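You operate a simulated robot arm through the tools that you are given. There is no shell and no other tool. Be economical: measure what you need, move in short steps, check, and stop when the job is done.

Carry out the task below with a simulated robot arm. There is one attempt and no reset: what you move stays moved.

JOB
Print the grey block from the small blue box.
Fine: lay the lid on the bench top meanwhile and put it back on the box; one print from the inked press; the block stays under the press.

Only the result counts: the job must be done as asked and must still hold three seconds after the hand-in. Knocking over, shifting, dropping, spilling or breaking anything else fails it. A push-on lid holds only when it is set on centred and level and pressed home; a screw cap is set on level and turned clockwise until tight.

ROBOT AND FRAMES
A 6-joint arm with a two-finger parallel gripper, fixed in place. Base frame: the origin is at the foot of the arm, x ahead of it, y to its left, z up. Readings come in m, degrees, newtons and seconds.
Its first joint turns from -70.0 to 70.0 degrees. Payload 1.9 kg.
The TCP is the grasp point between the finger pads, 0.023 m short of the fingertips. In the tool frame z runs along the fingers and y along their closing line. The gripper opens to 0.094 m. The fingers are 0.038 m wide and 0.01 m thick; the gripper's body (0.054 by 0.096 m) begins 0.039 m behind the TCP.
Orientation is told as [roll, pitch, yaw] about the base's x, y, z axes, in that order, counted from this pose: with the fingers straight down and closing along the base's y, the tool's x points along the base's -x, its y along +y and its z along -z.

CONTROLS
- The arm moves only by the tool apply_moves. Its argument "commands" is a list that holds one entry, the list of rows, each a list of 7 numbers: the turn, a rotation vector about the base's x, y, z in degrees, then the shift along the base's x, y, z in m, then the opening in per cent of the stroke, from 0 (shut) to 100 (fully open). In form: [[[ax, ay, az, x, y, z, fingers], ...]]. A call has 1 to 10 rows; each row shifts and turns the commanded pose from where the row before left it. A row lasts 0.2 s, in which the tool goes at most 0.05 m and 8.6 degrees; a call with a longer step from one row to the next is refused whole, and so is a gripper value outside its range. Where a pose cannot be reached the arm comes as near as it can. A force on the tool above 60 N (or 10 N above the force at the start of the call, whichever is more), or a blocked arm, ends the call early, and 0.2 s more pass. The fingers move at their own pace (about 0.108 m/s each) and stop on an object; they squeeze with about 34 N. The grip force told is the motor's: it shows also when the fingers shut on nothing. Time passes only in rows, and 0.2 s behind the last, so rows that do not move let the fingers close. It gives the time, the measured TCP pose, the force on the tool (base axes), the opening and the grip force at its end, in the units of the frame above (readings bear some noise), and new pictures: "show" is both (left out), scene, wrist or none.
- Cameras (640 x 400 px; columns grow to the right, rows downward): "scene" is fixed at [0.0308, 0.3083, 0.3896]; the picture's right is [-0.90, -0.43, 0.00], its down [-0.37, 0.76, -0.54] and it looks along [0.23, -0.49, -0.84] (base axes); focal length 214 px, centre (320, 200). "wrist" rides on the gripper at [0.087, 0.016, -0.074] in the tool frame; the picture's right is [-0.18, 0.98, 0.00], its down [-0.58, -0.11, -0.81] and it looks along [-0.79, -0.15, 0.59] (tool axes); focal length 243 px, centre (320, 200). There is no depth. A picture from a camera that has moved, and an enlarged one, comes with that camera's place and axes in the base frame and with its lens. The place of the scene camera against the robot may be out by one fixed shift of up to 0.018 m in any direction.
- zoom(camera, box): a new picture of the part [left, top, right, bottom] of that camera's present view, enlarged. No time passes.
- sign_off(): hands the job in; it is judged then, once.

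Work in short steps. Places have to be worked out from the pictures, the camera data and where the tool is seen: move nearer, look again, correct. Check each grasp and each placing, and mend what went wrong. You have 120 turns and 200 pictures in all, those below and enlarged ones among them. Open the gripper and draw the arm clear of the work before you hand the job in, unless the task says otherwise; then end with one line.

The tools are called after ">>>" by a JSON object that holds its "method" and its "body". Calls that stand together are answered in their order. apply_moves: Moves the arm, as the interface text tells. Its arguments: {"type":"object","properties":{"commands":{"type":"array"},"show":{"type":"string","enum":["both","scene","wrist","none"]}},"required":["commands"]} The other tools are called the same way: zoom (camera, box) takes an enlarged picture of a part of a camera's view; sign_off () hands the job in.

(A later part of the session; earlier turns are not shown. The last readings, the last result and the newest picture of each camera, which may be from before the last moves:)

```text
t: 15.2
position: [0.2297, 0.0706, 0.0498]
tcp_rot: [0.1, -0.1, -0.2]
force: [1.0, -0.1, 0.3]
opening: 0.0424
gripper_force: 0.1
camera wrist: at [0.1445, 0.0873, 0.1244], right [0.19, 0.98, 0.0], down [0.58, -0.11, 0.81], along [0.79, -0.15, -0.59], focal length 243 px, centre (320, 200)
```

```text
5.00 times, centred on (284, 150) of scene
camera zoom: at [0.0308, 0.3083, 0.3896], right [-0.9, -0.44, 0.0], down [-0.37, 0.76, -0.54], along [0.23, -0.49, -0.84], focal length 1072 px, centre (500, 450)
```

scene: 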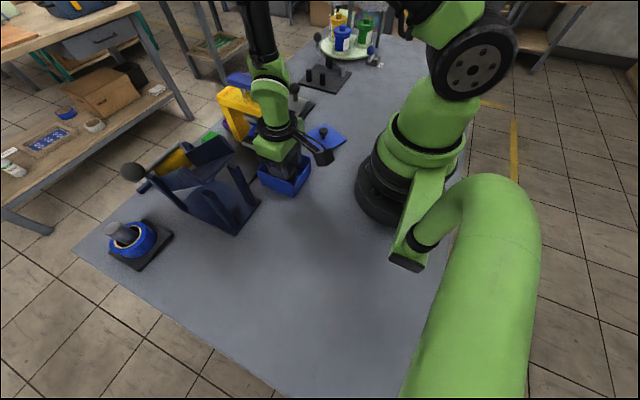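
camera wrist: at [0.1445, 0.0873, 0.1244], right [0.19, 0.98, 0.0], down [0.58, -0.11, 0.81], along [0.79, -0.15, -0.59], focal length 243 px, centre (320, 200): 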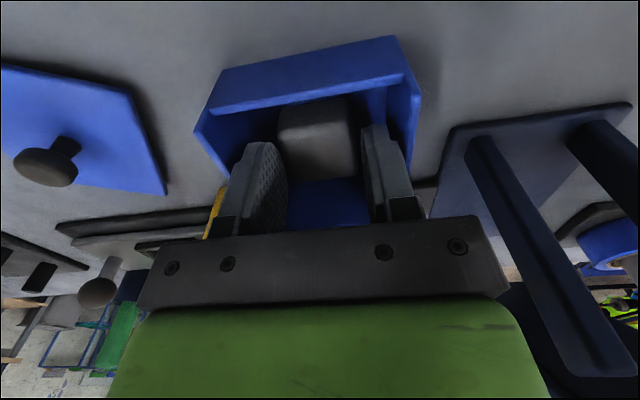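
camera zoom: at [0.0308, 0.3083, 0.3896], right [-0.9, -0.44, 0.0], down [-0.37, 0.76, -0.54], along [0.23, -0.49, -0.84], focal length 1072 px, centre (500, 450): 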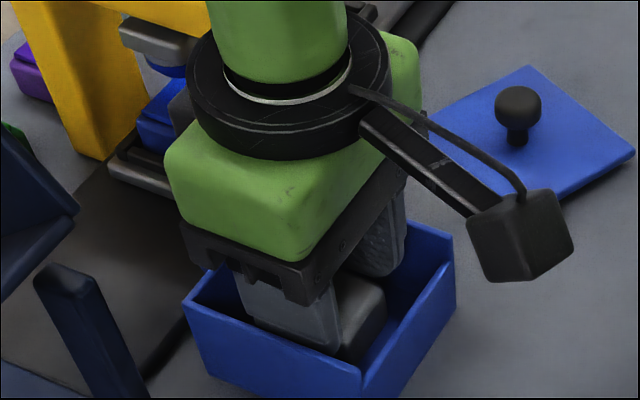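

The fingers straddle the block. I lower 8 mm, shift 2 mm forward, and grip.

>>> {"method": "apply_moves", "body": {"commands": [[[0, 0, 0, 0.002, 0.0, -0.008, 45], [0, 0, 0, 0, 0.0, 0, 45], [0, 0, 0, 0, 0, 0, 20], [0, 0, 0, 0, 0, 0, 20], [0, 0, 0, 0, 0, 0, 20]]], "show": "wrist"}}

>>> {"method": "zoom", "body": {"camera": "wrist", "box": [220, 60, 420, 185]}}

```text
t: 16.4
position: [0.2318, 0.0691, 0.0433]
tcp_rot: [0.0, -0.2, -0.2]
force: [0.6, -0.1, -0.5]
opening: 0.0384
gripper_force: 33.6
camera wrist: at [0.1464, 0.0873, 0.1167], right [0.19, 0.98, 0.0], down [0.58, -0.11, 0.81], along [0.79, -0.15, -0.59], focal length 243 px, centre (320, 200)
```

wrist: 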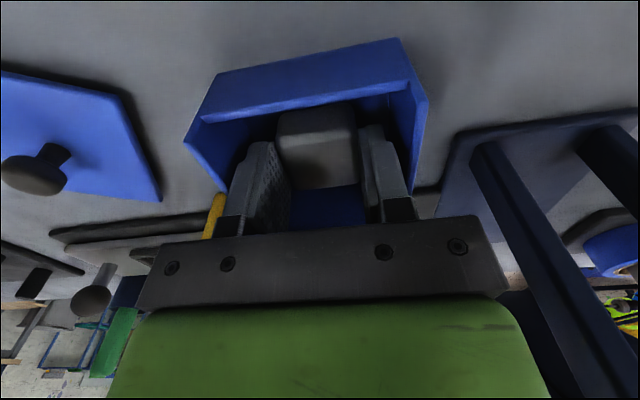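

```text
3.20 times, centred on (320, 122) of wrist
camera zoom: at [0.1464, 0.0873, 0.1167], right [0.19, 0.98, 0.0], down [0.58, -0.11, 0.81], along [0.79, -0.15, -0.59], focal length 776 px, centre (320, 448)
```

zoom: 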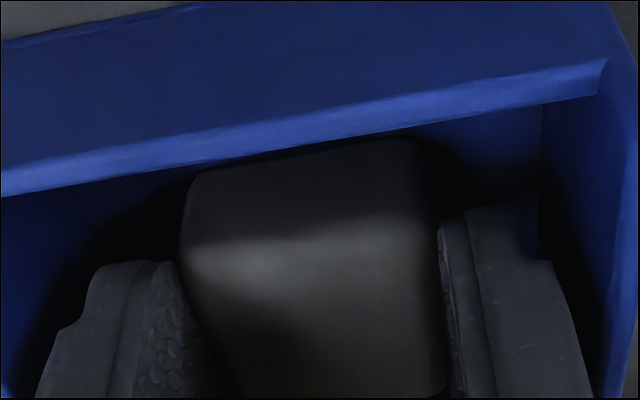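

Gripped (0.038). I lift it out and carry it around over the bench to a stand-off before the nest at y≈-0.097.

>>> {"method": "apply_moves", "body": {"commands": [[[0, 0, 0, 0, 0.0, 0.03, 20], [0, 0, 0, 0, 0.0, 0.04, 20], [0, 0, 0, 0, 0, 0.04, 20], [0, 0, 0, 0, -0.03, 0.01, 20], [0, 0, 0, 0, -0.04, 0, 20], [0, 0, 0, 0, -0.04, 0, 20], [0, 0, 0, 0, -0.04, 0, 20], [0, 0, 0, 0, -0.018, 0, 20], [0, 0, 0, 0, 0, 0, 20]]]}}

>>> {"method": "zoom", "body": {"camera": "wrist", "box": [200, 60, 456, 220]}}

```text
t: 18.4
position: [0.2306, -0.098, 0.1648]
tcp_rot: [0.0, -0.1, -0.2]
force: [0.4, -0.2, 1.1]
opening: 0.0388
gripper_force: 34.1
camera wrist: at [0.146, -0.0811, 0.2378], right [0.19, 0.98, 0.0], down [0.58, -0.11, 0.81], along [0.79, -0.15, -0.59], focal length 243 px, centre (320, 200)
```

scene: 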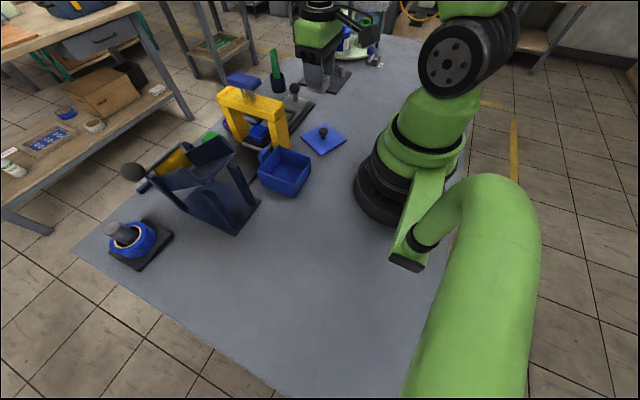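
wrist: 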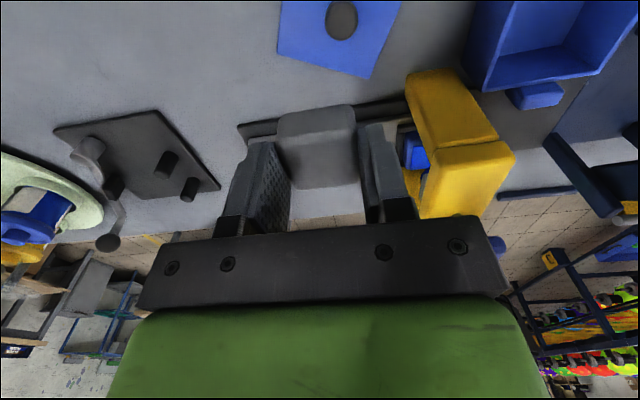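

```text
2.50 times, centred on (328, 140) of wrist
camera zoom: at [0.146, -0.0811, 0.2378], right [0.19, 0.98, 0.0], down [0.58, -0.11, 0.81], along [0.79, -0.15, -0.59], focal length 606 px, centre (300, 350)
```

zoom: 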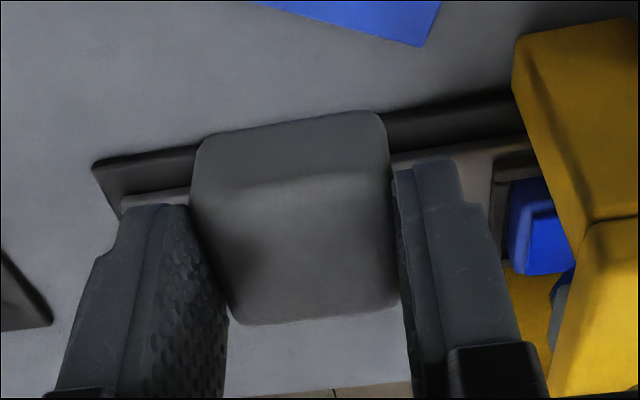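

Multiple views put the nest frame centre at about (0.344, -0.092, 0.025). I move forward over it, still high, and check the reach.

>>> {"method": "apply_moves", "body": {"commands": [[[0, 0, 0, 0.035, 0.003, 0, 20], [0, 0, 0, 0.04, 0.003, 0, 20], [0, 0, 0, 0.038, 0, 0, 20], [0, 0, 0, 0, 0, 0, 20], [0, 0, 0, 0, 0, -0.04, 20], [0, 0, 0, 0, 0, -0.03, 20], [0, 0, 0, 0, 0, 0, 20]]]}}

>>> {"method": "zoom", "body": {"camera": "scene", "box": [230, 60, 358, 140]}}

>>> {"method": "zoom", "body": {"camera": "wrist", "box": [200, 60, 456, 220]}}

```text
t: 20.0
position: [0.3456, -0.0911, 0.0921]
tcp_rot: [0.0, -0.1, -0.2]
force: [0.1, -0.3, -0.4]
opening: 0.0386
gripper_force: 33.9
camera wrist: at [0.2594, -0.0741, 0.1662], right [0.19, 0.98, 0.0], down [0.58, -0.11, 0.81], along [0.79, -0.15, -0.59], focal length 243 px, centre (320, 200)
```

scene: 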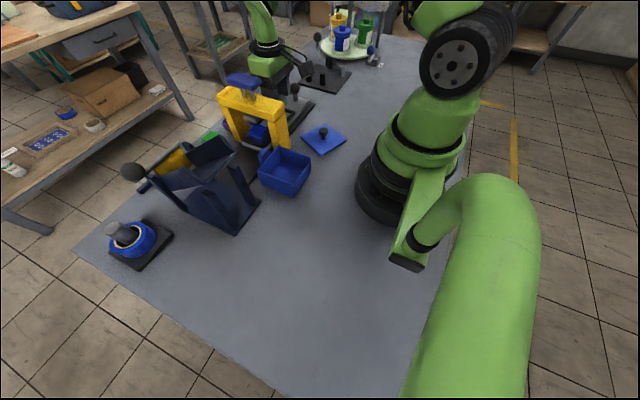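
wrist: 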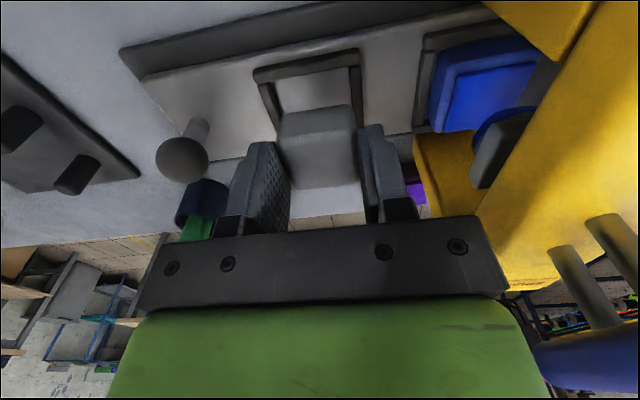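

```text
5.00 times, centred on (294, 100) of scene
camera zoom: at [0.0308, 0.3083, 0.3896], right [-0.9, -0.44, 0.0], down [-0.37, 0.76, -0.54], along [0.23, -0.49, -0.84], focal length 1072 px, centre (450, 700)
```

zoom: 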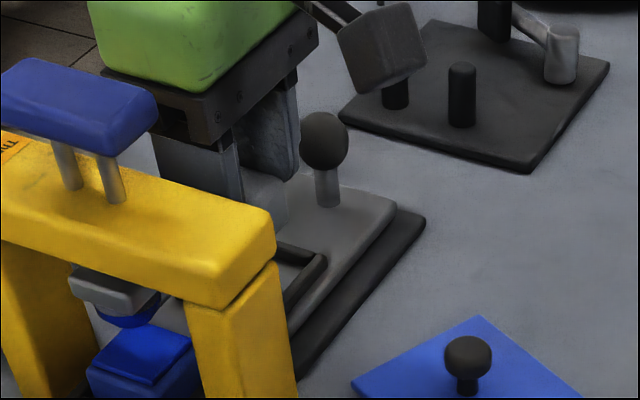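

```text
2.50 times, centred on (328, 140) of wrist
camera zoom: at [0.2594, -0.0741, 0.1662], right [0.19, 0.98, 0.0], down [0.58, -0.11, 0.81], along [0.79, -0.15, -0.59], focal length 606 px, centre (300, 350)
```

zoom: 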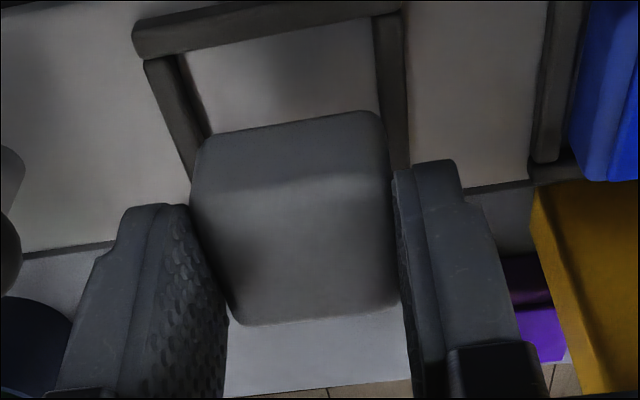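

Reach is fine and the nest is seen behind the block. I lower 17 mm so the block bottom nears the frame, and compare.

>>> {"method": "apply_moves", "body": {"commands": [[[0, 0, 0, 0.0, -0.002, -0.01, 20], [0, 0, 0, 0, 0, -0.007, 20], [0, 0, 0, 0, 0, 0, 20]]]}}

>>> {"method": "zoom", "body": {"camera": "scene", "box": [250, 70, 330, 120]}}

>>> {"method": "zoom", "body": {"camera": "wrist", "box": [220, 60, 420, 185]}}

```text
t: 20.8
position: [0.3446, -0.0934, 0.0761]
tcp_rot: [0.0, -0.1, -0.3]
force: [0.0, 0.5, 0.5]
opening: 0.0388
gripper_force: 34.3
camera wrist: at [0.2593, -0.0763, 0.1489], right [0.19, 0.98, 0.0], down [0.58, -0.11, 0.81], along [0.79, -0.15, -0.59], focal length 243 px, centre (320, 200)
```

scene: 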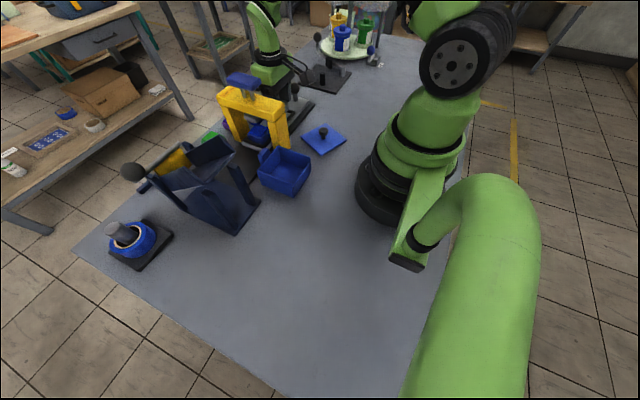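
wrist: 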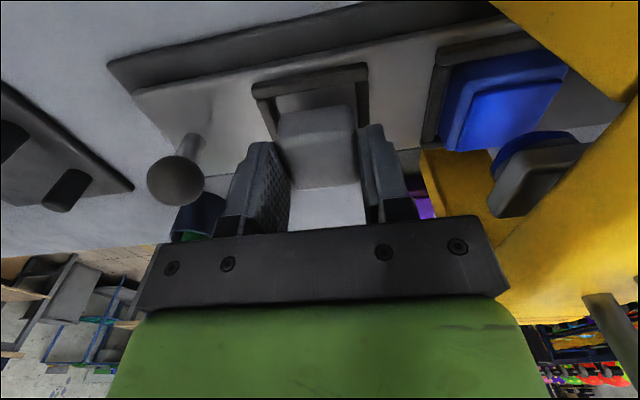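

```text
8.00 times, centred on (290, 95) of scene
camera zoom: at [0.0308, 0.3083, 0.3896], right [-0.9, -0.44, 0.0], down [-0.37, 0.76, -0.54], along [0.23, -0.49, -0.84], focal length 1716 px, centre (560, 1040)
```

zoom: 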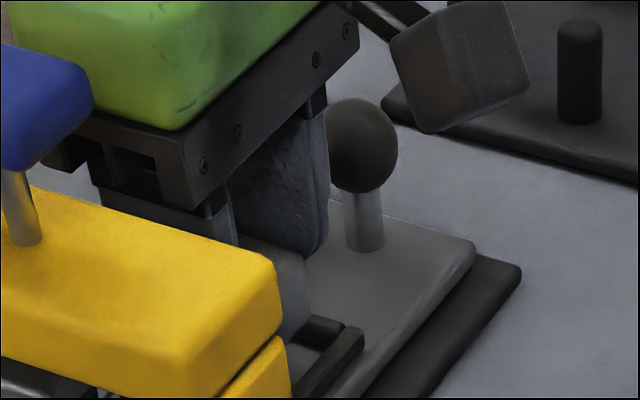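

```text
3.20 times, centred on (320, 122) of wrist
camera zoom: at [0.2593, -0.0763, 0.1489], right [0.19, 0.98, 0.0], down [0.58, -0.11, 0.81], along [0.79, -0.15, -0.59], focal length 776 px, centre (320, 448)
```

zoom: 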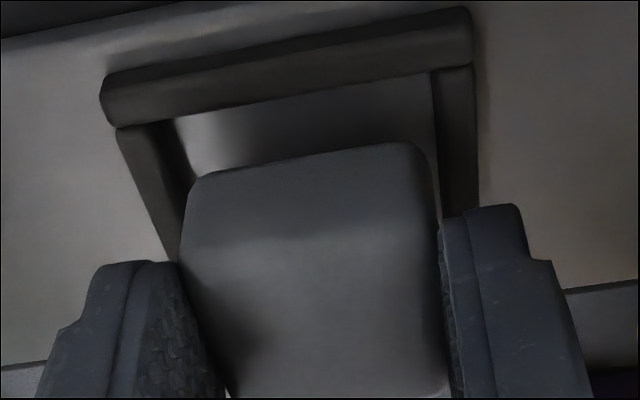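

Frame inner near edge is at x≈0.3255 and the block's near edge about 0.330. It should be ≈0.3276, so I shift -0.002 in x, +0.001 in y, and lower 6 mm to look again.

>>> {"method": "apply_moves", "body": {"commands": [[[0, 0, 0, -0.002, 0.001, -0.006, 20], [0, 0, 0, 0, 0, 0, 20]]], "show": "wrist"}}

>>> {"method": "zoom", "body": {"camera": "wrist", "box": [220, 60, 420, 185]}}

```text
t: 21.4
position: [0.3423, -0.0919, 0.068]
tcp_rot: [-0.1, -0.2, -0.2]
force: [0.1, 0.1, -0.7]
opening: 0.0385
gripper_force: 33.2
camera wrist: at [0.2572, -0.0753, 0.1429], right [0.19, 0.98, 0.0], down [0.58, -0.11, 0.81], along [0.79, -0.15, -0.59], focal length 243 px, centre (320, 200)
```

wrist: 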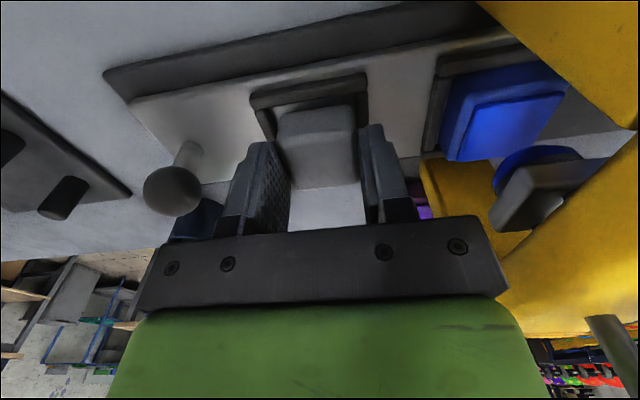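

```text
3.20 times, centred on (320, 122) of wrist
camera zoom: at [0.2572, -0.0753, 0.1429], right [0.19, 0.98, 0.0], down [0.58, -0.11, 0.81], along [0.79, -0.15, -0.59], focal length 776 px, centre (320, 448)
```

zoom: 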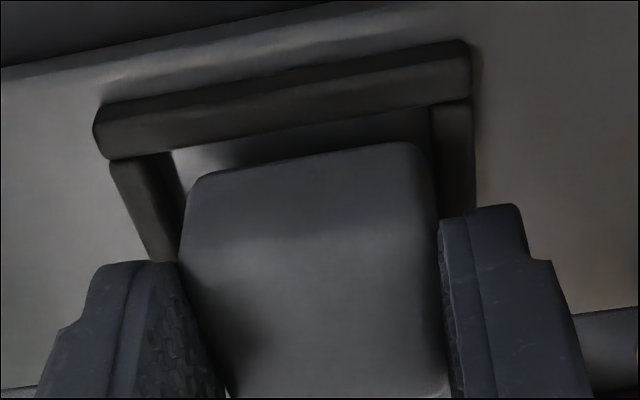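

Laterally centred; x needs about -0.001 more. I lower slowly to seat it.

>>> {"method": "apply_moves", "body": {"commands": [[[0, 0, 0, -0.001, 0, -0.003, 20], [0, 0, 0, 0, 0, -0.002, 20], [0, 0, 0, 0, 0, 0, 20]]], "show": "wrist"}}

>>> {"method": "zoom", "body": {"camera": "wrist", "box": [220, 60, 420, 185]}}

```text
t: 22.2
position: [0.3425, -0.0914, 0.0646]
tcp_rot: [-0.1, -0.2, -0.2]
force: [-0.5, 1.0, 28.9]
opening: 0.0387
gripper_force: 34.3
camera wrist: at [0.2566, -0.0752, 0.1386], right [0.19, 0.98, 0.0], down [0.58, -0.11, 0.81], along [0.8, -0.15, -0.59], focal length 243 px, centre (320, 200)
```

wrist: 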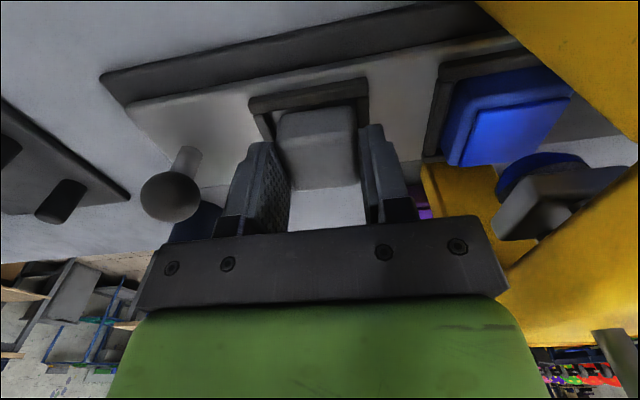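

```text
3.20 times, centred on (320, 122) of wrist
camera zoom: at [0.2566, -0.0752, 0.1386], right [0.19, 0.98, 0.0], down [0.58, -0.11, 0.81], along [0.8, -0.15, -0.59], focal length 776 px, centre (320, 448)
```

zoom: 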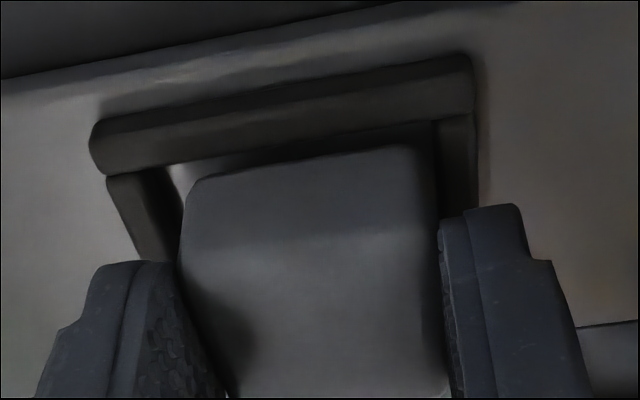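

Contact of 29 N at z 0.0646. I check with the scene camera whether the block is in the nest or on a bar.

>>> {"method": "zoom", "body": {"camera": "scene", "box": [262, 80, 326, 120]}}

>>> {"method": "zoom", "body": {"camera": "wrist", "box": [270, 70, 370, 132]}}

```text
10.00 times, centred on (294, 100) of scene
camera zoom: at [0.0307, 0.3084, 0.3896], right [-0.9, -0.44, 0.0], down [-0.37, 0.76, -0.54], along [0.23, -0.49, -0.84], focal length 2145 px, centre (580, 1200)
```

zoom: 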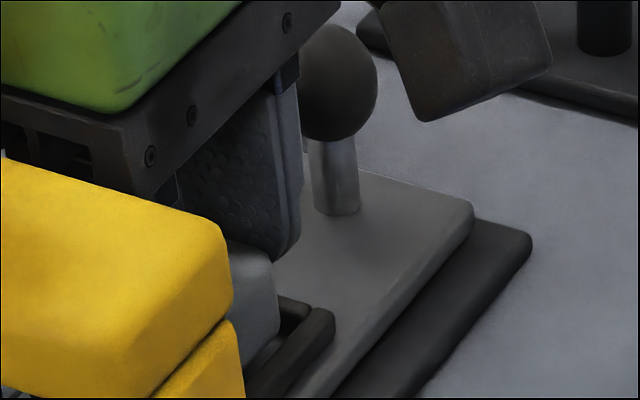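

```text
6.40 times, centred on (320, 101) of wrist
camera zoom: at [0.2566, -0.0752, 0.1386], right [0.19, 0.98, 0.0], down [0.58, -0.11, 0.81], along [0.8, -0.15, -0.59], focal length 1553 px, centre (320, 834)
```

zoom: 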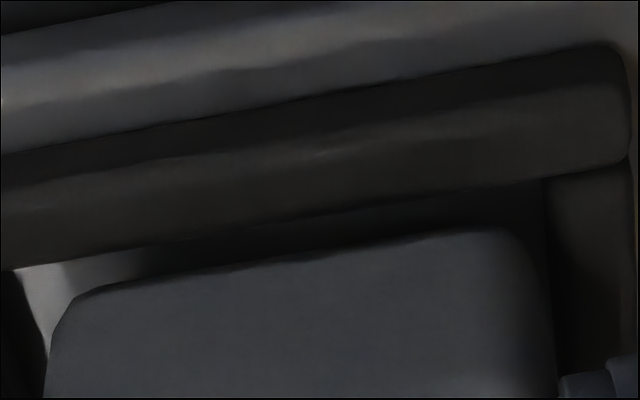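

It appears to sit inside the frame. I release and rise to look.

>>> {"method": "apply_moves", "body": {"commands": [[[0, 0, 0, 0, 0, 0.001, 20], [0, 0, 0, 0, 0, 0, 52], [0, 0, 0, 0, 0, 0, 52], [0, 0, 0, 0, 0, 0.03, 52], [0, 0, 0, -0.01, 0, 0.04, 52], [0, 0, 0, -0.03, 0, 0.03, 52], [0, 0, 0, 0, 0, 0, 52]]]}}

>>> {"method": "zoom", "body": {"camera": "wrist", "box": [220, 20, 476, 180]}}

>>> {"method": "zoom", "body": {"camera": "scene", "box": [222, 60, 350, 140]}}

```text
t: 23.8
position: [0.3004, -0.0916, 0.1656]
tcp_rot: [0.0, -0.1, -0.2]
force: [-1.2, 0.6, 0.3]
opening: 0.0488
gripper_force: 0.0
camera wrist: at [0.2155, -0.075, 0.24], right [0.19, 0.98, 0.0], down [0.58, -0.11, 0.81], along [0.79, -0.15, -0.59], focal length 243 px, centre (320, 200)
```

scene: 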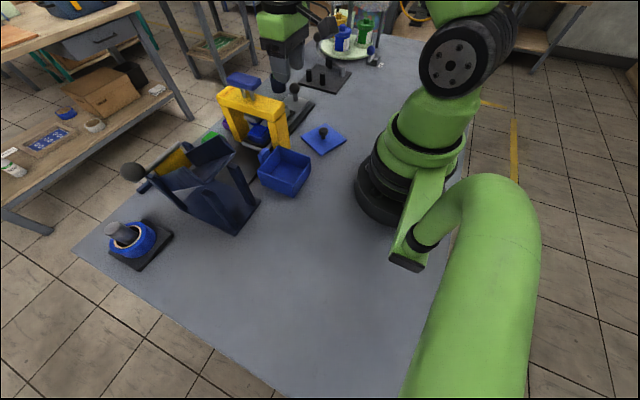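
wrist: 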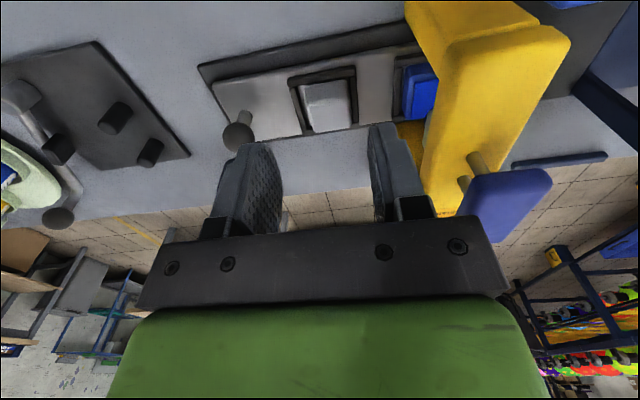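

```text
2.50 times, centred on (348, 100) of wrist
camera zoom: at [0.2155, -0.075, 0.24], right [0.19, 0.98, 0.0], down [0.58, -0.11, 0.81], along [0.79, -0.15, -0.59], focal length 606 px, centre (250, 450)
```

zoom: 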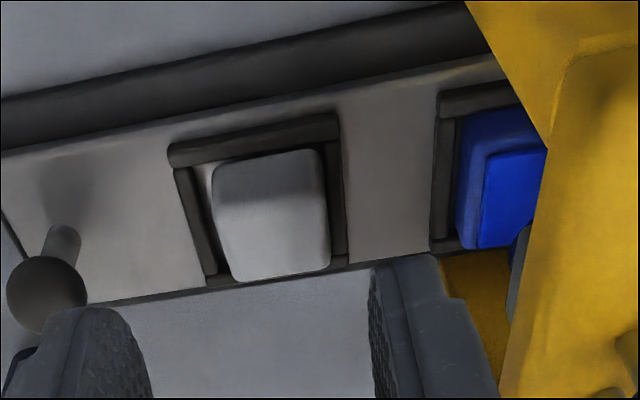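

```text
5.00 times, centred on (286, 100) of scene
camera zoom: at [0.0307, 0.3083, 0.3896], right [-0.9, -0.44, 0.0], down [-0.37, 0.76, -0.54], along [0.23, -0.49, -0.84], focal length 1072 px, centre (490, 700)
```

zoom: 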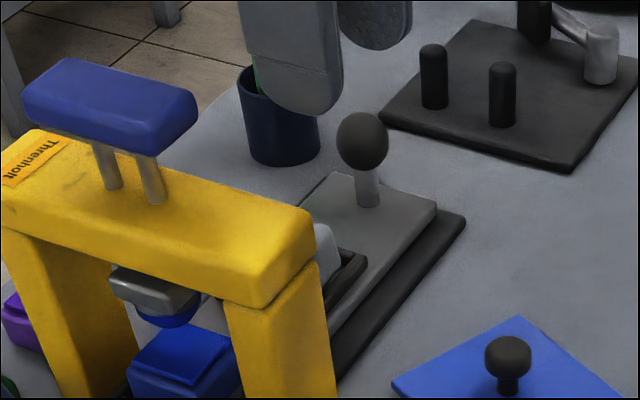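

I zoom in closer on the block in the nest.

>>> {"method": "zoom", "body": {"camera": "wrist", "box": [282, 60, 366, 140]}}

>>> {"method": "zoom", "body": {"camera": "scene", "box": [236, 98, 300, 138]}}

```text
5.00 times, centred on (324, 100) of wrist
camera zoom: at [0.2155, -0.075, 0.24], right [0.19, 0.98, 0.0], down [0.58, -0.11, 0.81], along [0.79, -0.15, -0.59], focal length 1213 px, centre (300, 700)
```

zoom: 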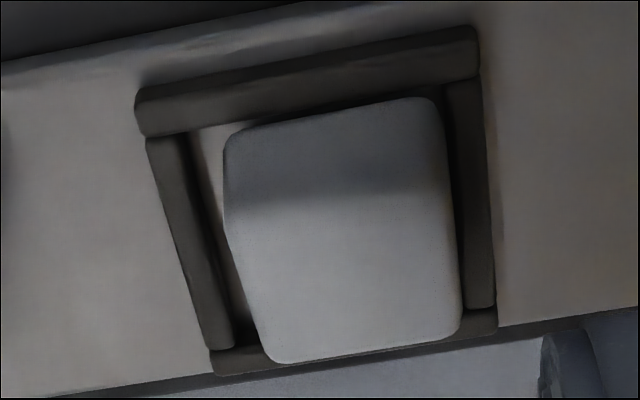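

```text
10.00 times, centred on (268, 118) of scene
camera zoom: at [0.0307, 0.3083, 0.3896], right [-0.9, -0.44, 0.0], down [-0.37, 0.76, -0.54], along [0.23, -0.49, -0.84], focal length 2145 px, centre (840, 1020)
```

zoom: 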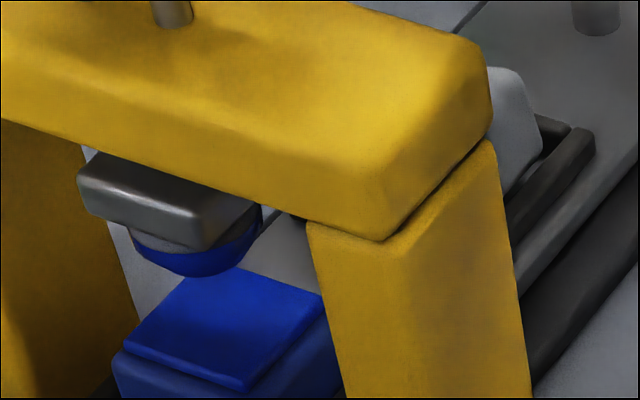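

The block sits inside the nest. The pad with the bright blue top is under the die now, so I ink the die first by pressing the handle, which is at about (0.345, 0.001, 0.165). I rise over it with the fingers shut.

>>> {"method": "apply_moves", "body": {"commands": [[[0, 0, 0, 0, 0, 0.045, 20], [0, 0, 0, 0.01, 0.02, 0.03, 0], [0, 0, 0, 0.015, 0.035, 0, 0], [0, 0, 0, 0.02, 0.038, 0, 0], [0, 0, 0, 0, 0, -0.01, 0], [0, 0, 0, 0, 0, 0, 0]]]}}

>>> {"method": "zoom", "body": {"camera": "wrist", "box": [220, 20, 476, 180]}}

>>> {"method": "zoom", "body": {"camera": "scene", "box": [200, 50, 328, 130]}}

```text
t: 25.2
position: [0.3465, 0.0003, 0.231]
tcp_rot: [0.0, 0.0, -0.2]
force: [-0.3, 0.3, 0.5]
opening: 0.0
gripper_force: 34.2
camera wrist: at [0.2607, 0.0178, 0.3052], right [0.19, 0.98, 0.0], down [0.58, -0.11, 0.81], along [0.79, -0.15, -0.59], focal length 243 px, centre (320, 200)
```

scene: 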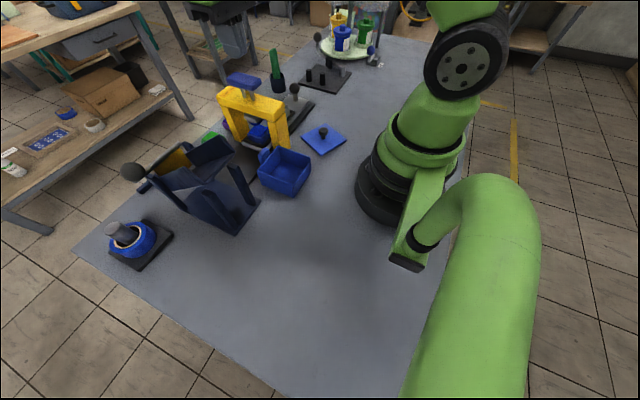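
wrist: 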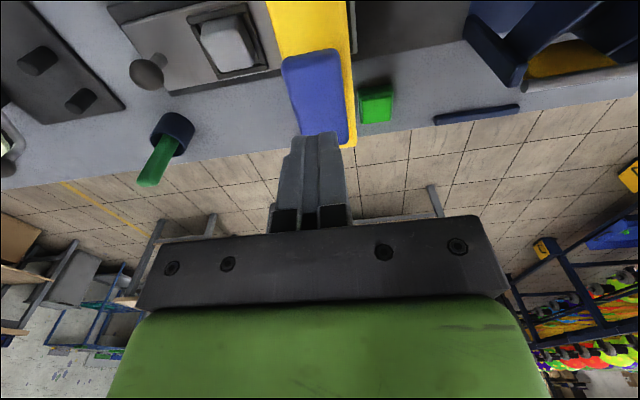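

```text
2.50 times, centred on (348, 100) of wrist
camera zoom: at [0.2607, 0.0178, 0.3052], right [0.19, 0.98, 0.0], down [0.58, -0.11, 0.81], along [0.79, -0.15, -0.59], focal length 606 px, centre (250, 450)
```

zoom: 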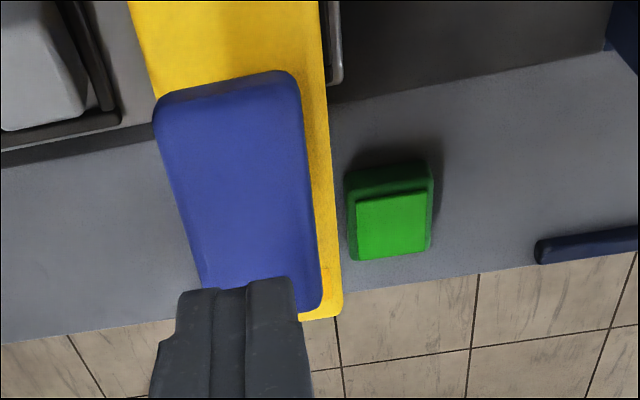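

```text
5.00 times, centred on (264, 90) of scene
camera zoom: at [0.0308, 0.3083, 0.3896], right [-0.9, -0.44, 0.0], down [-0.37, 0.76, -0.54], along [0.23, -0.49, -0.84], focal length 1072 px, centre (600, 750)
```

zoom: 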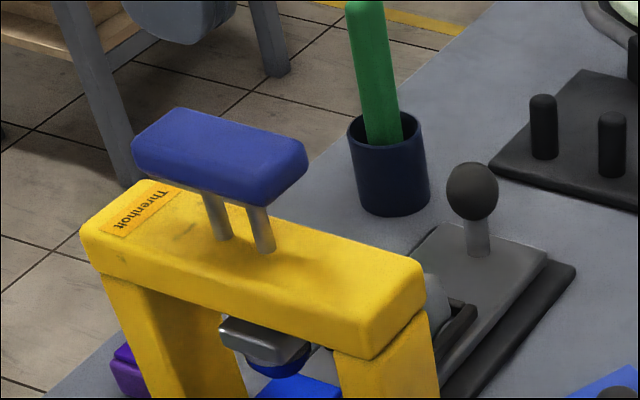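

The handle centre is at about (0.341, 0.0015). I adjust and lower gradually until I feel it.

>>> {"method": "apply_moves", "body": {"commands": [[[0, 0, 0, -0.005, 0.001, -0.025, 0], [0, 0, 0, 0, 0, -0.01, 0], [0, 0, 0, 0, 0, -0.006, 0], [0, 0, 0, 0, 0, -0.006, 0]]]}}

```text
t: 26.2
position: [0.3417, 0.0028, 0.1844]
tcp_rot: [0.0, -0.1, -0.2]
force: [-1.0, 0.9, 2.4]
opening: 0.0
gripper_force: 34.1
camera wrist: at [0.256, 0.0189, 0.2578], right [0.19, 0.98, 0.0], down [0.58, -0.11, 0.81], along [0.79, -0.15, -0.59], focal length 243 px, centre (320, 200)
```

scene: 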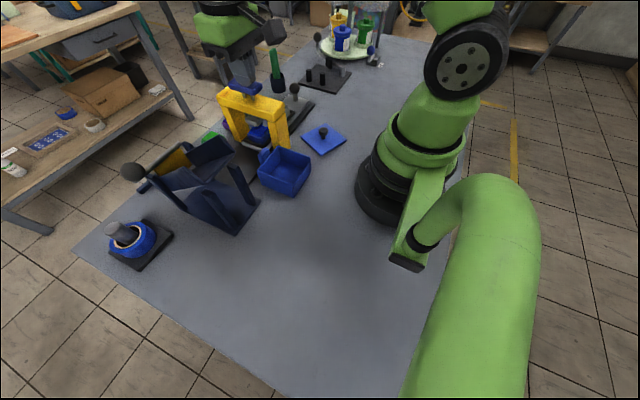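
wrist: 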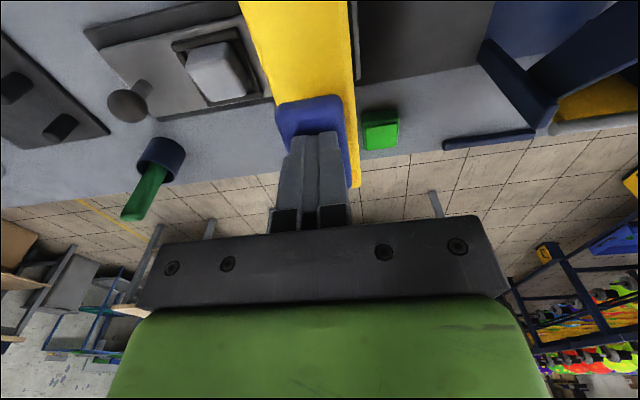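

The force is about 2 N, and the handle looks slightly lowered. I zoom to check.

>>> {"method": "zoom", "body": {"camera": "scene", "box": [200, 70, 328, 150]}}

```text
5.00 times, centred on (264, 110) of scene
camera zoom: at [0.0307, 0.3083, 0.3896], right [-0.9, -0.44, 0.0], down [-0.37, 0.76, -0.54], along [0.23, -0.49, -0.84], focal length 1072 px, centre (600, 650)
```

zoom: 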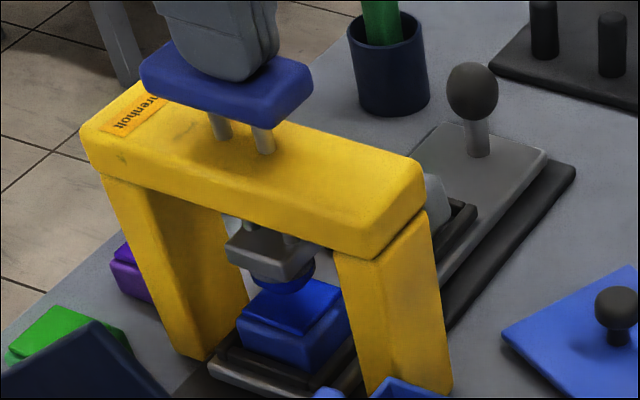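

The handle yields with a light spring and the die is near the pad. I press on in small steps.

>>> {"method": "apply_moves", "body": {"commands": [[[0, 0, 0, 0, 0, -0.004, 0], [0, 0, 0, 0, 0, -0.003, 0], [0, 0, 0, 0, 0, -0.003, 0]]], "show": "none"}}

>>> {"method": "zoom", "body": {"camera": "scene", "box": [200, 70, 328, 150]}}

```text
t: 27.0
position: [0.3423, 0.001, 0.1738]
tcp_rot: [-0.1, -0.2, -0.2]
force: [0.3, -1.0, 3.3]
opening: 0.0
gripper_force: 33.9
```

```text
5.00 times, centred on (264, 110) of scene
camera zoom: at [0.0308, 0.3083, 0.3896], right [-0.9, -0.44, 0.0], down [-0.37, 0.76, -0.54], along [0.23, -0.49, -0.84], focal length 1072 px, centre (600, 650)
```

zoom: 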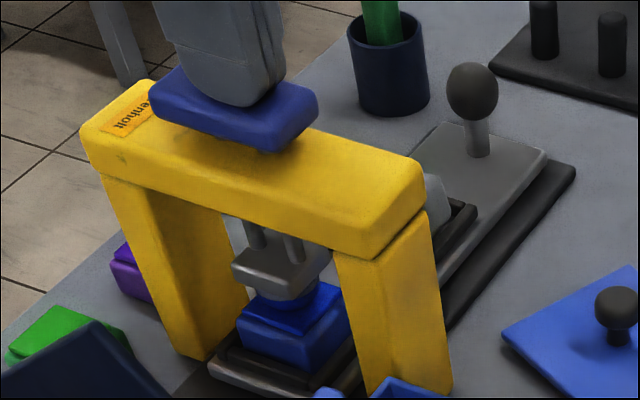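

>>> {"method": "apply_moves", "body": {"commands": [[[0, 0, 0, 0, 0, -0.003, 0], [0, 0, 0, 0, 0, -0.002, 0], [0, 0, 0, 0, 0, -0.002, 0]]], "show": "none"}}

>>> {"method": "zoom", "body": {"camera": "scene", "box": [200, 70, 328, 150]}}

```text
t: 27.6
position: [0.3425, 0.0019, 0.1732]
tcp_rot: [-0.1, -0.3, -0.3]
force: [-7.5, -1.7, 16.9]
opening: 0.0
gripper_force: 34.0
stopped in row 2: the force on the tool passed its limit (the readings are from after the stop); the commanded pose is now the measured one
```

```text
5.00 times, centred on (264, 110) of scene
camera zoom: at [0.0307, 0.3083, 0.3896], right [-0.9, -0.44, 0.0], down [-0.37, 0.76, -0.54], along [0.23, -0.49, -0.84], focal length 1072 px, centre (600, 650)
```

zoom: 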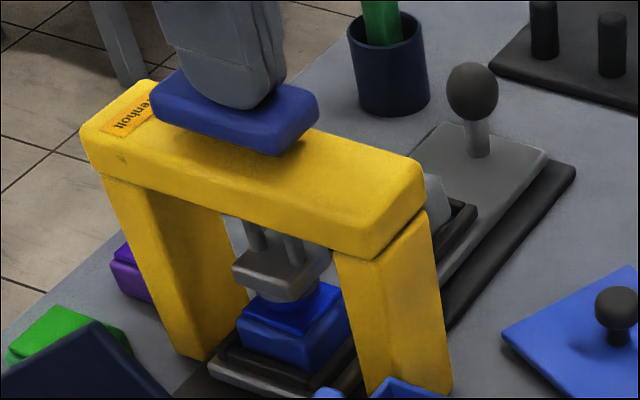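

The die has met the pad firmly. I rise and check that the handle returns.

>>> {"method": "apply_moves", "body": {"commands": [[[0, 0, 0, 0, 0, 0.02, 0], [0, 0, 0, 0, 0, 0.04, 0], [0, 0, 0, 0, -0.03, 0.03, 0], [0, 0, 0, 0, -0.045, 0, 0], [0, 0, 0, 0, -0.045, 0, 0], [0, 0, 0, 0, 0, 0, 0]]]}}

>>> {"method": "zoom", "body": {"camera": "scene", "box": [200, 60, 328, 140]}}

>>> {"method": "zoom", "body": {"camera": "wrist", "box": [180, 0, 500, 200]}}

```text
t: 29.0
position: [0.3399, -0.1186, 0.2613]
tcp_rot: [0.0, -0.3, -0.3]
force: [0.0, 0.2, 0.5]
opening: 0.0001
gripper_force: 34.1
camera wrist: at [0.255, -0.1019, 0.3359], right [0.19, 0.98, 0.0], down [0.58, -0.11, 0.81], along [0.79, -0.15, -0.59], focal length 243 px, centre (320, 200)
```

scene: 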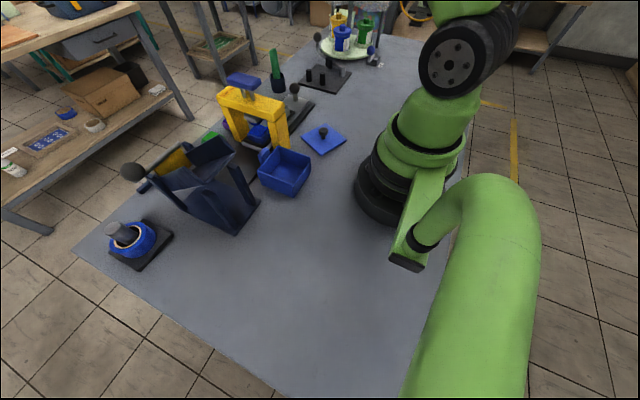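
wrist: 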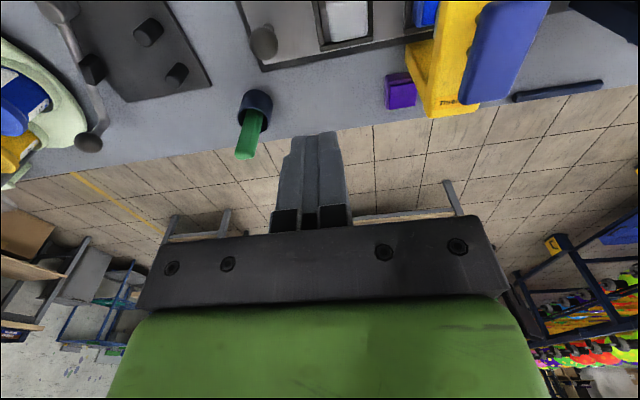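

```text
5.00 times, centred on (264, 100) of scene
camera zoom: at [0.0308, 0.3083, 0.3896], right [-0.9, -0.43, 0.0], down [-0.37, 0.76, -0.54], along [0.23, -0.49, -0.84], focal length 1072 px, centre (600, 700)
```

zoom: 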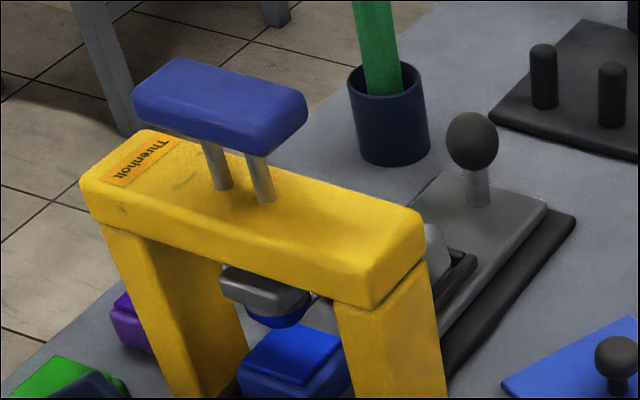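

```text
2.00 times, centred on (340, 100) of wrist
camera zoom: at [0.255, -0.1019, 0.3359], right [0.19, 0.98, 0.0], down [0.58, -0.11, 0.81], along [0.79, -0.15, -0.59], focal length 485 px, centre (280, 400)
```

zoom: 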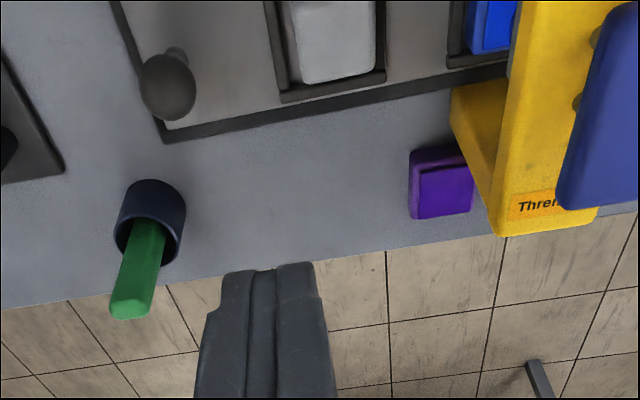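

The handle sprang back. The slide knob is at about (0.342, -0.172, 0.067). I go to its outer side (y≈-0.215) with shut fingers, still above it.

>>> {"method": "apply_moves", "body": {"commands": [[[0, 0, 0, 0.002, -0.04, 0, 0], [0, 0, 0, 0, -0.04, -0.01, 0], [0, 0, 0, 0, -0.018, -0.03, 0], [0, 0, 0, 0, 0, -0.05, 0], [0, 0, 0, 0, 0, -0.04, 0], [0, 0, 0, 0, 0, 0, 0]]]}}

>>> {"method": "zoom", "body": {"camera": "wrist", "box": [180, 20, 436, 180]}}

>>> {"method": "zoom", "body": {"camera": "scene", "box": [230, 40, 358, 120]}}

```text
t: 30.4
position: [0.3453, -0.216, 0.1309]
tcp_rot: [0.0, -0.2, -0.4]
force: [1.0, 0.3, 0.2]
opening: 0.0001
gripper_force: 34.0
camera wrist: at [0.2589, -0.1989, 0.205], right [0.19, 0.98, 0.0], down [0.58, -0.11, 0.81], along [0.79, -0.15, -0.59], focal length 243 px, centre (320, 200)
```

scene: 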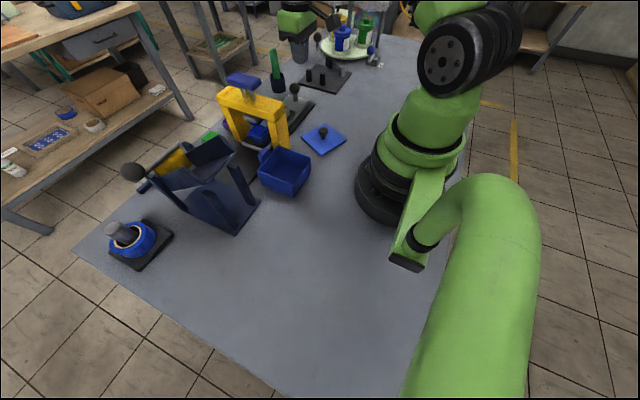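
wrist: 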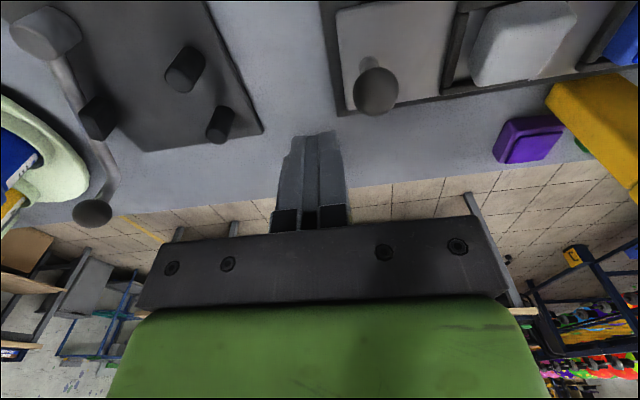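

```text
2.50 times, centred on (308, 100) of wrist
camera zoom: at [0.2589, -0.1989, 0.205], right [0.19, 0.98, 0.0], down [0.58, -0.11, 0.81], along [0.79, -0.15, -0.59], focal length 606 px, centre (350, 450)
```

zoom: 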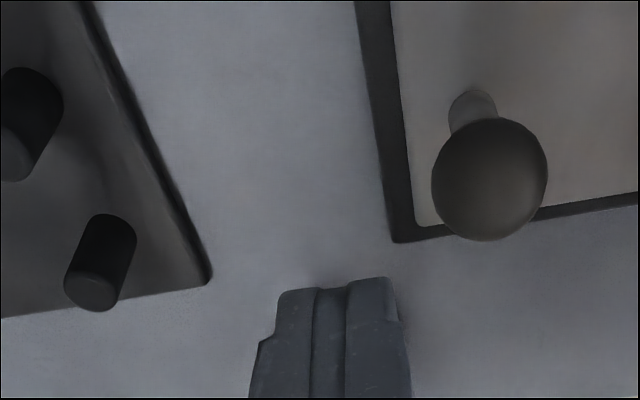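

```text
5.00 times, centred on (294, 80) of scene
camera zoom: at [0.0308, 0.3083, 0.3896], right [-0.9, -0.44, 0.0], down [-0.37, 0.76, -0.54], along [0.23, -0.49, -0.84], focal length 1072 px, centre (450, 800)
```

zoom: 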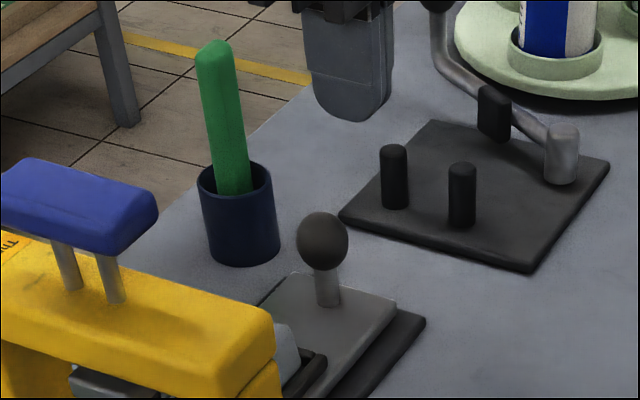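

The knob is at y≈-0.18 and my fingers are clear of it. I go down to knob height.

>>> {"method": "apply_moves", "body": {"commands": [[[0, 0, 0, -0.002, 0, -0.03, 0], [0, 0, 0, 0, 0, -0.03, 0], [0, 0, 0, 0, 0, 0, 0]]]}}

```text
t: 31.2
position: [0.3425, -0.2155, 0.072]
tcp_rot: [0.0, -0.2, -0.2]
force: [1.4, -0.2, 0.5]
opening: 0.0002
gripper_force: 33.8
camera wrist: at [0.2564, -0.1997, 0.1452], right [0.19, 0.98, 0.0], down [0.58, -0.11, 0.81], along [0.79, -0.15, -0.59], focal length 243 px, centre (320, 200)
```

scene: 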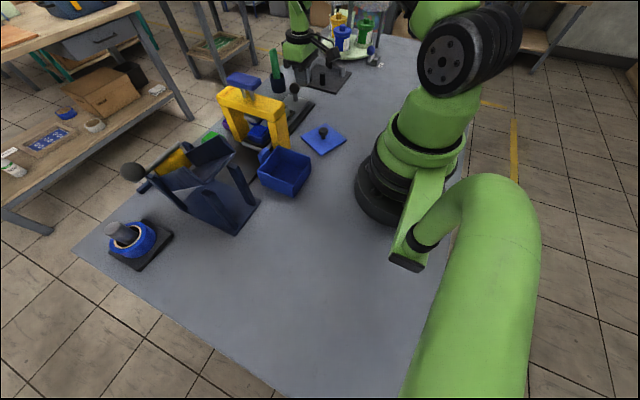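
wrist: 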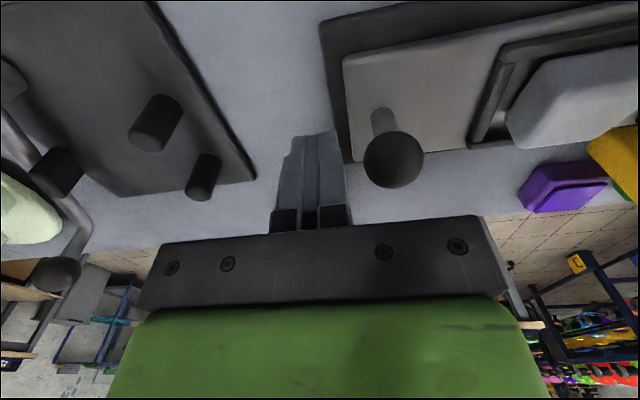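

Knob centre is z≈0.062, y≈-0.181. I lower 6 mm, then push slowly in +y.

>>> {"method": "apply_moves", "body": {"commands": [[[0, 0, 0, 0, 0.005, -0.006, 0], [0, 0, 0, 0, 0.008, 0, 0], [0, 0, 0, 0, 0.008, 0, 0], [0, 0, 0, 0, 0.008, 0, 0], [0, 0, 0, 0, 0.008, 0, 0], [0, 0, 0, 0, 0.008, 0, 0], [0, 0, 0, 0, 0, 0, 0]]]}}

```text
t: 32.8
position: [0.3418, -0.169, 0.0663]
tcp_rot: [-0.1, -0.2, -0.4]
force: [0.2, -0.3, -0.2]
opening: 0.0
gripper_force: 34.3
camera wrist: at [0.2559, -0.1536, 0.1397], right [0.19, 0.98, 0.0], down [0.58, -0.11, 0.81], along [0.79, -0.15, -0.59], focal length 243 px, centre (320, 200)
```

scene: 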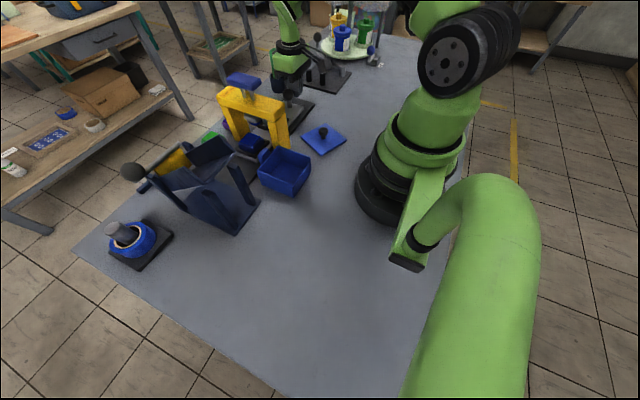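
wrist: 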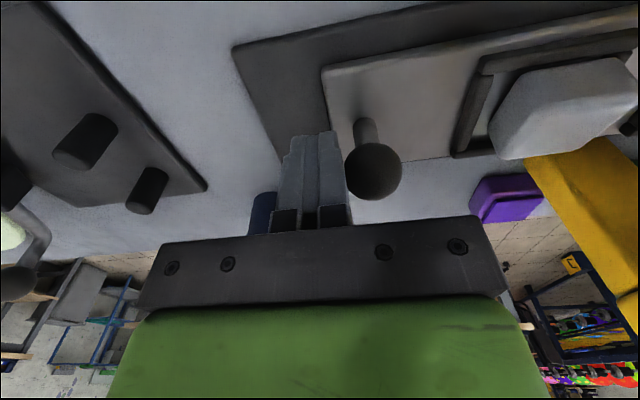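

The slide moves freely; it has gone about 36 mm. I push on 44 mm.

>>> {"method": "apply_moves", "body": {"commands": [[[0, 0, 0, 0, 0.008, 0, 0], [0, 0, 0, 0, 0.008, 0, 0], [0, 0, 0, 0, 0.008, 0, 0], [0, 0, 0, 0, 0.008, 0, 0], [0, 0, 0, 0, 0.007, 0, 0], [0, 0, 0, 0, 0.005, 0, 0], [0, 0, 0, 0, 0, 0, 0]]]}}

>>> {"method": "zoom", "body": {"camera": "scene", "box": [200, 70, 328, 150]}}

```text
t: 34.4
position: [0.3423, -0.1269, 0.0662]
tcp_rot: [0.0, -0.3, -0.3]
force: [0.2, -0.9, 0.3]
opening: 0.0001
gripper_force: 33.7
camera wrist: at [0.2562, -0.1101, 0.1398], right [0.19, 0.98, 0.0], down [0.58, -0.11, 0.81], along [0.79, -0.15, -0.59], focal length 243 px, centre (320, 200)
```

scene: 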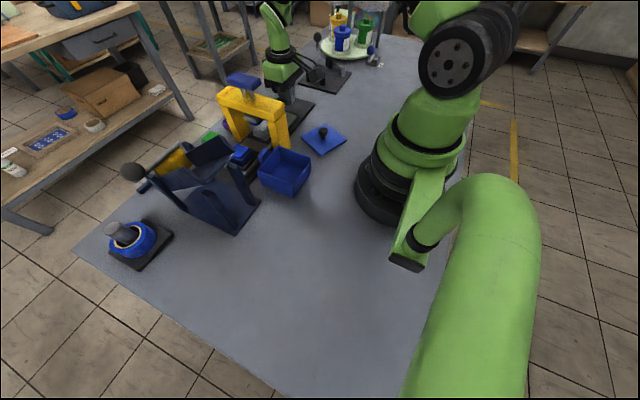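
wrist: 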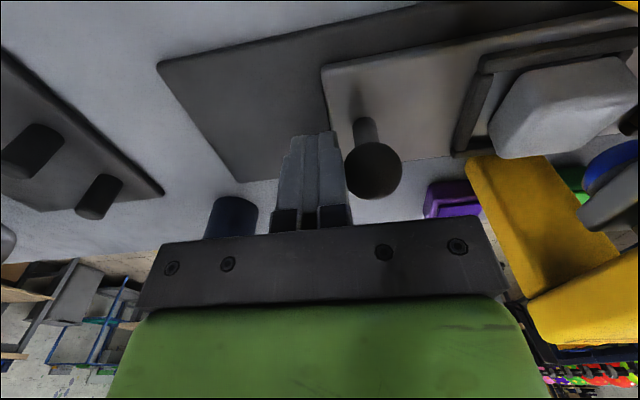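

```text
5.00 times, centred on (264, 110) of scene
camera zoom: at [0.0308, 0.3083, 0.3896], right [-0.9, -0.44, 0.0], down [-0.37, 0.76, -0.54], along [0.23, -0.49, -0.84], focal length 1072 px, centre (600, 650)
```

zoom: 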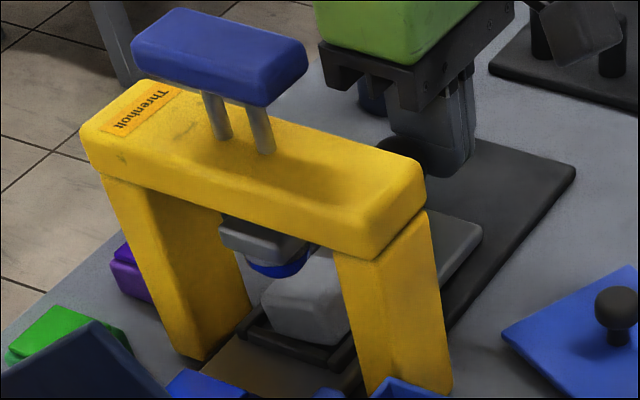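

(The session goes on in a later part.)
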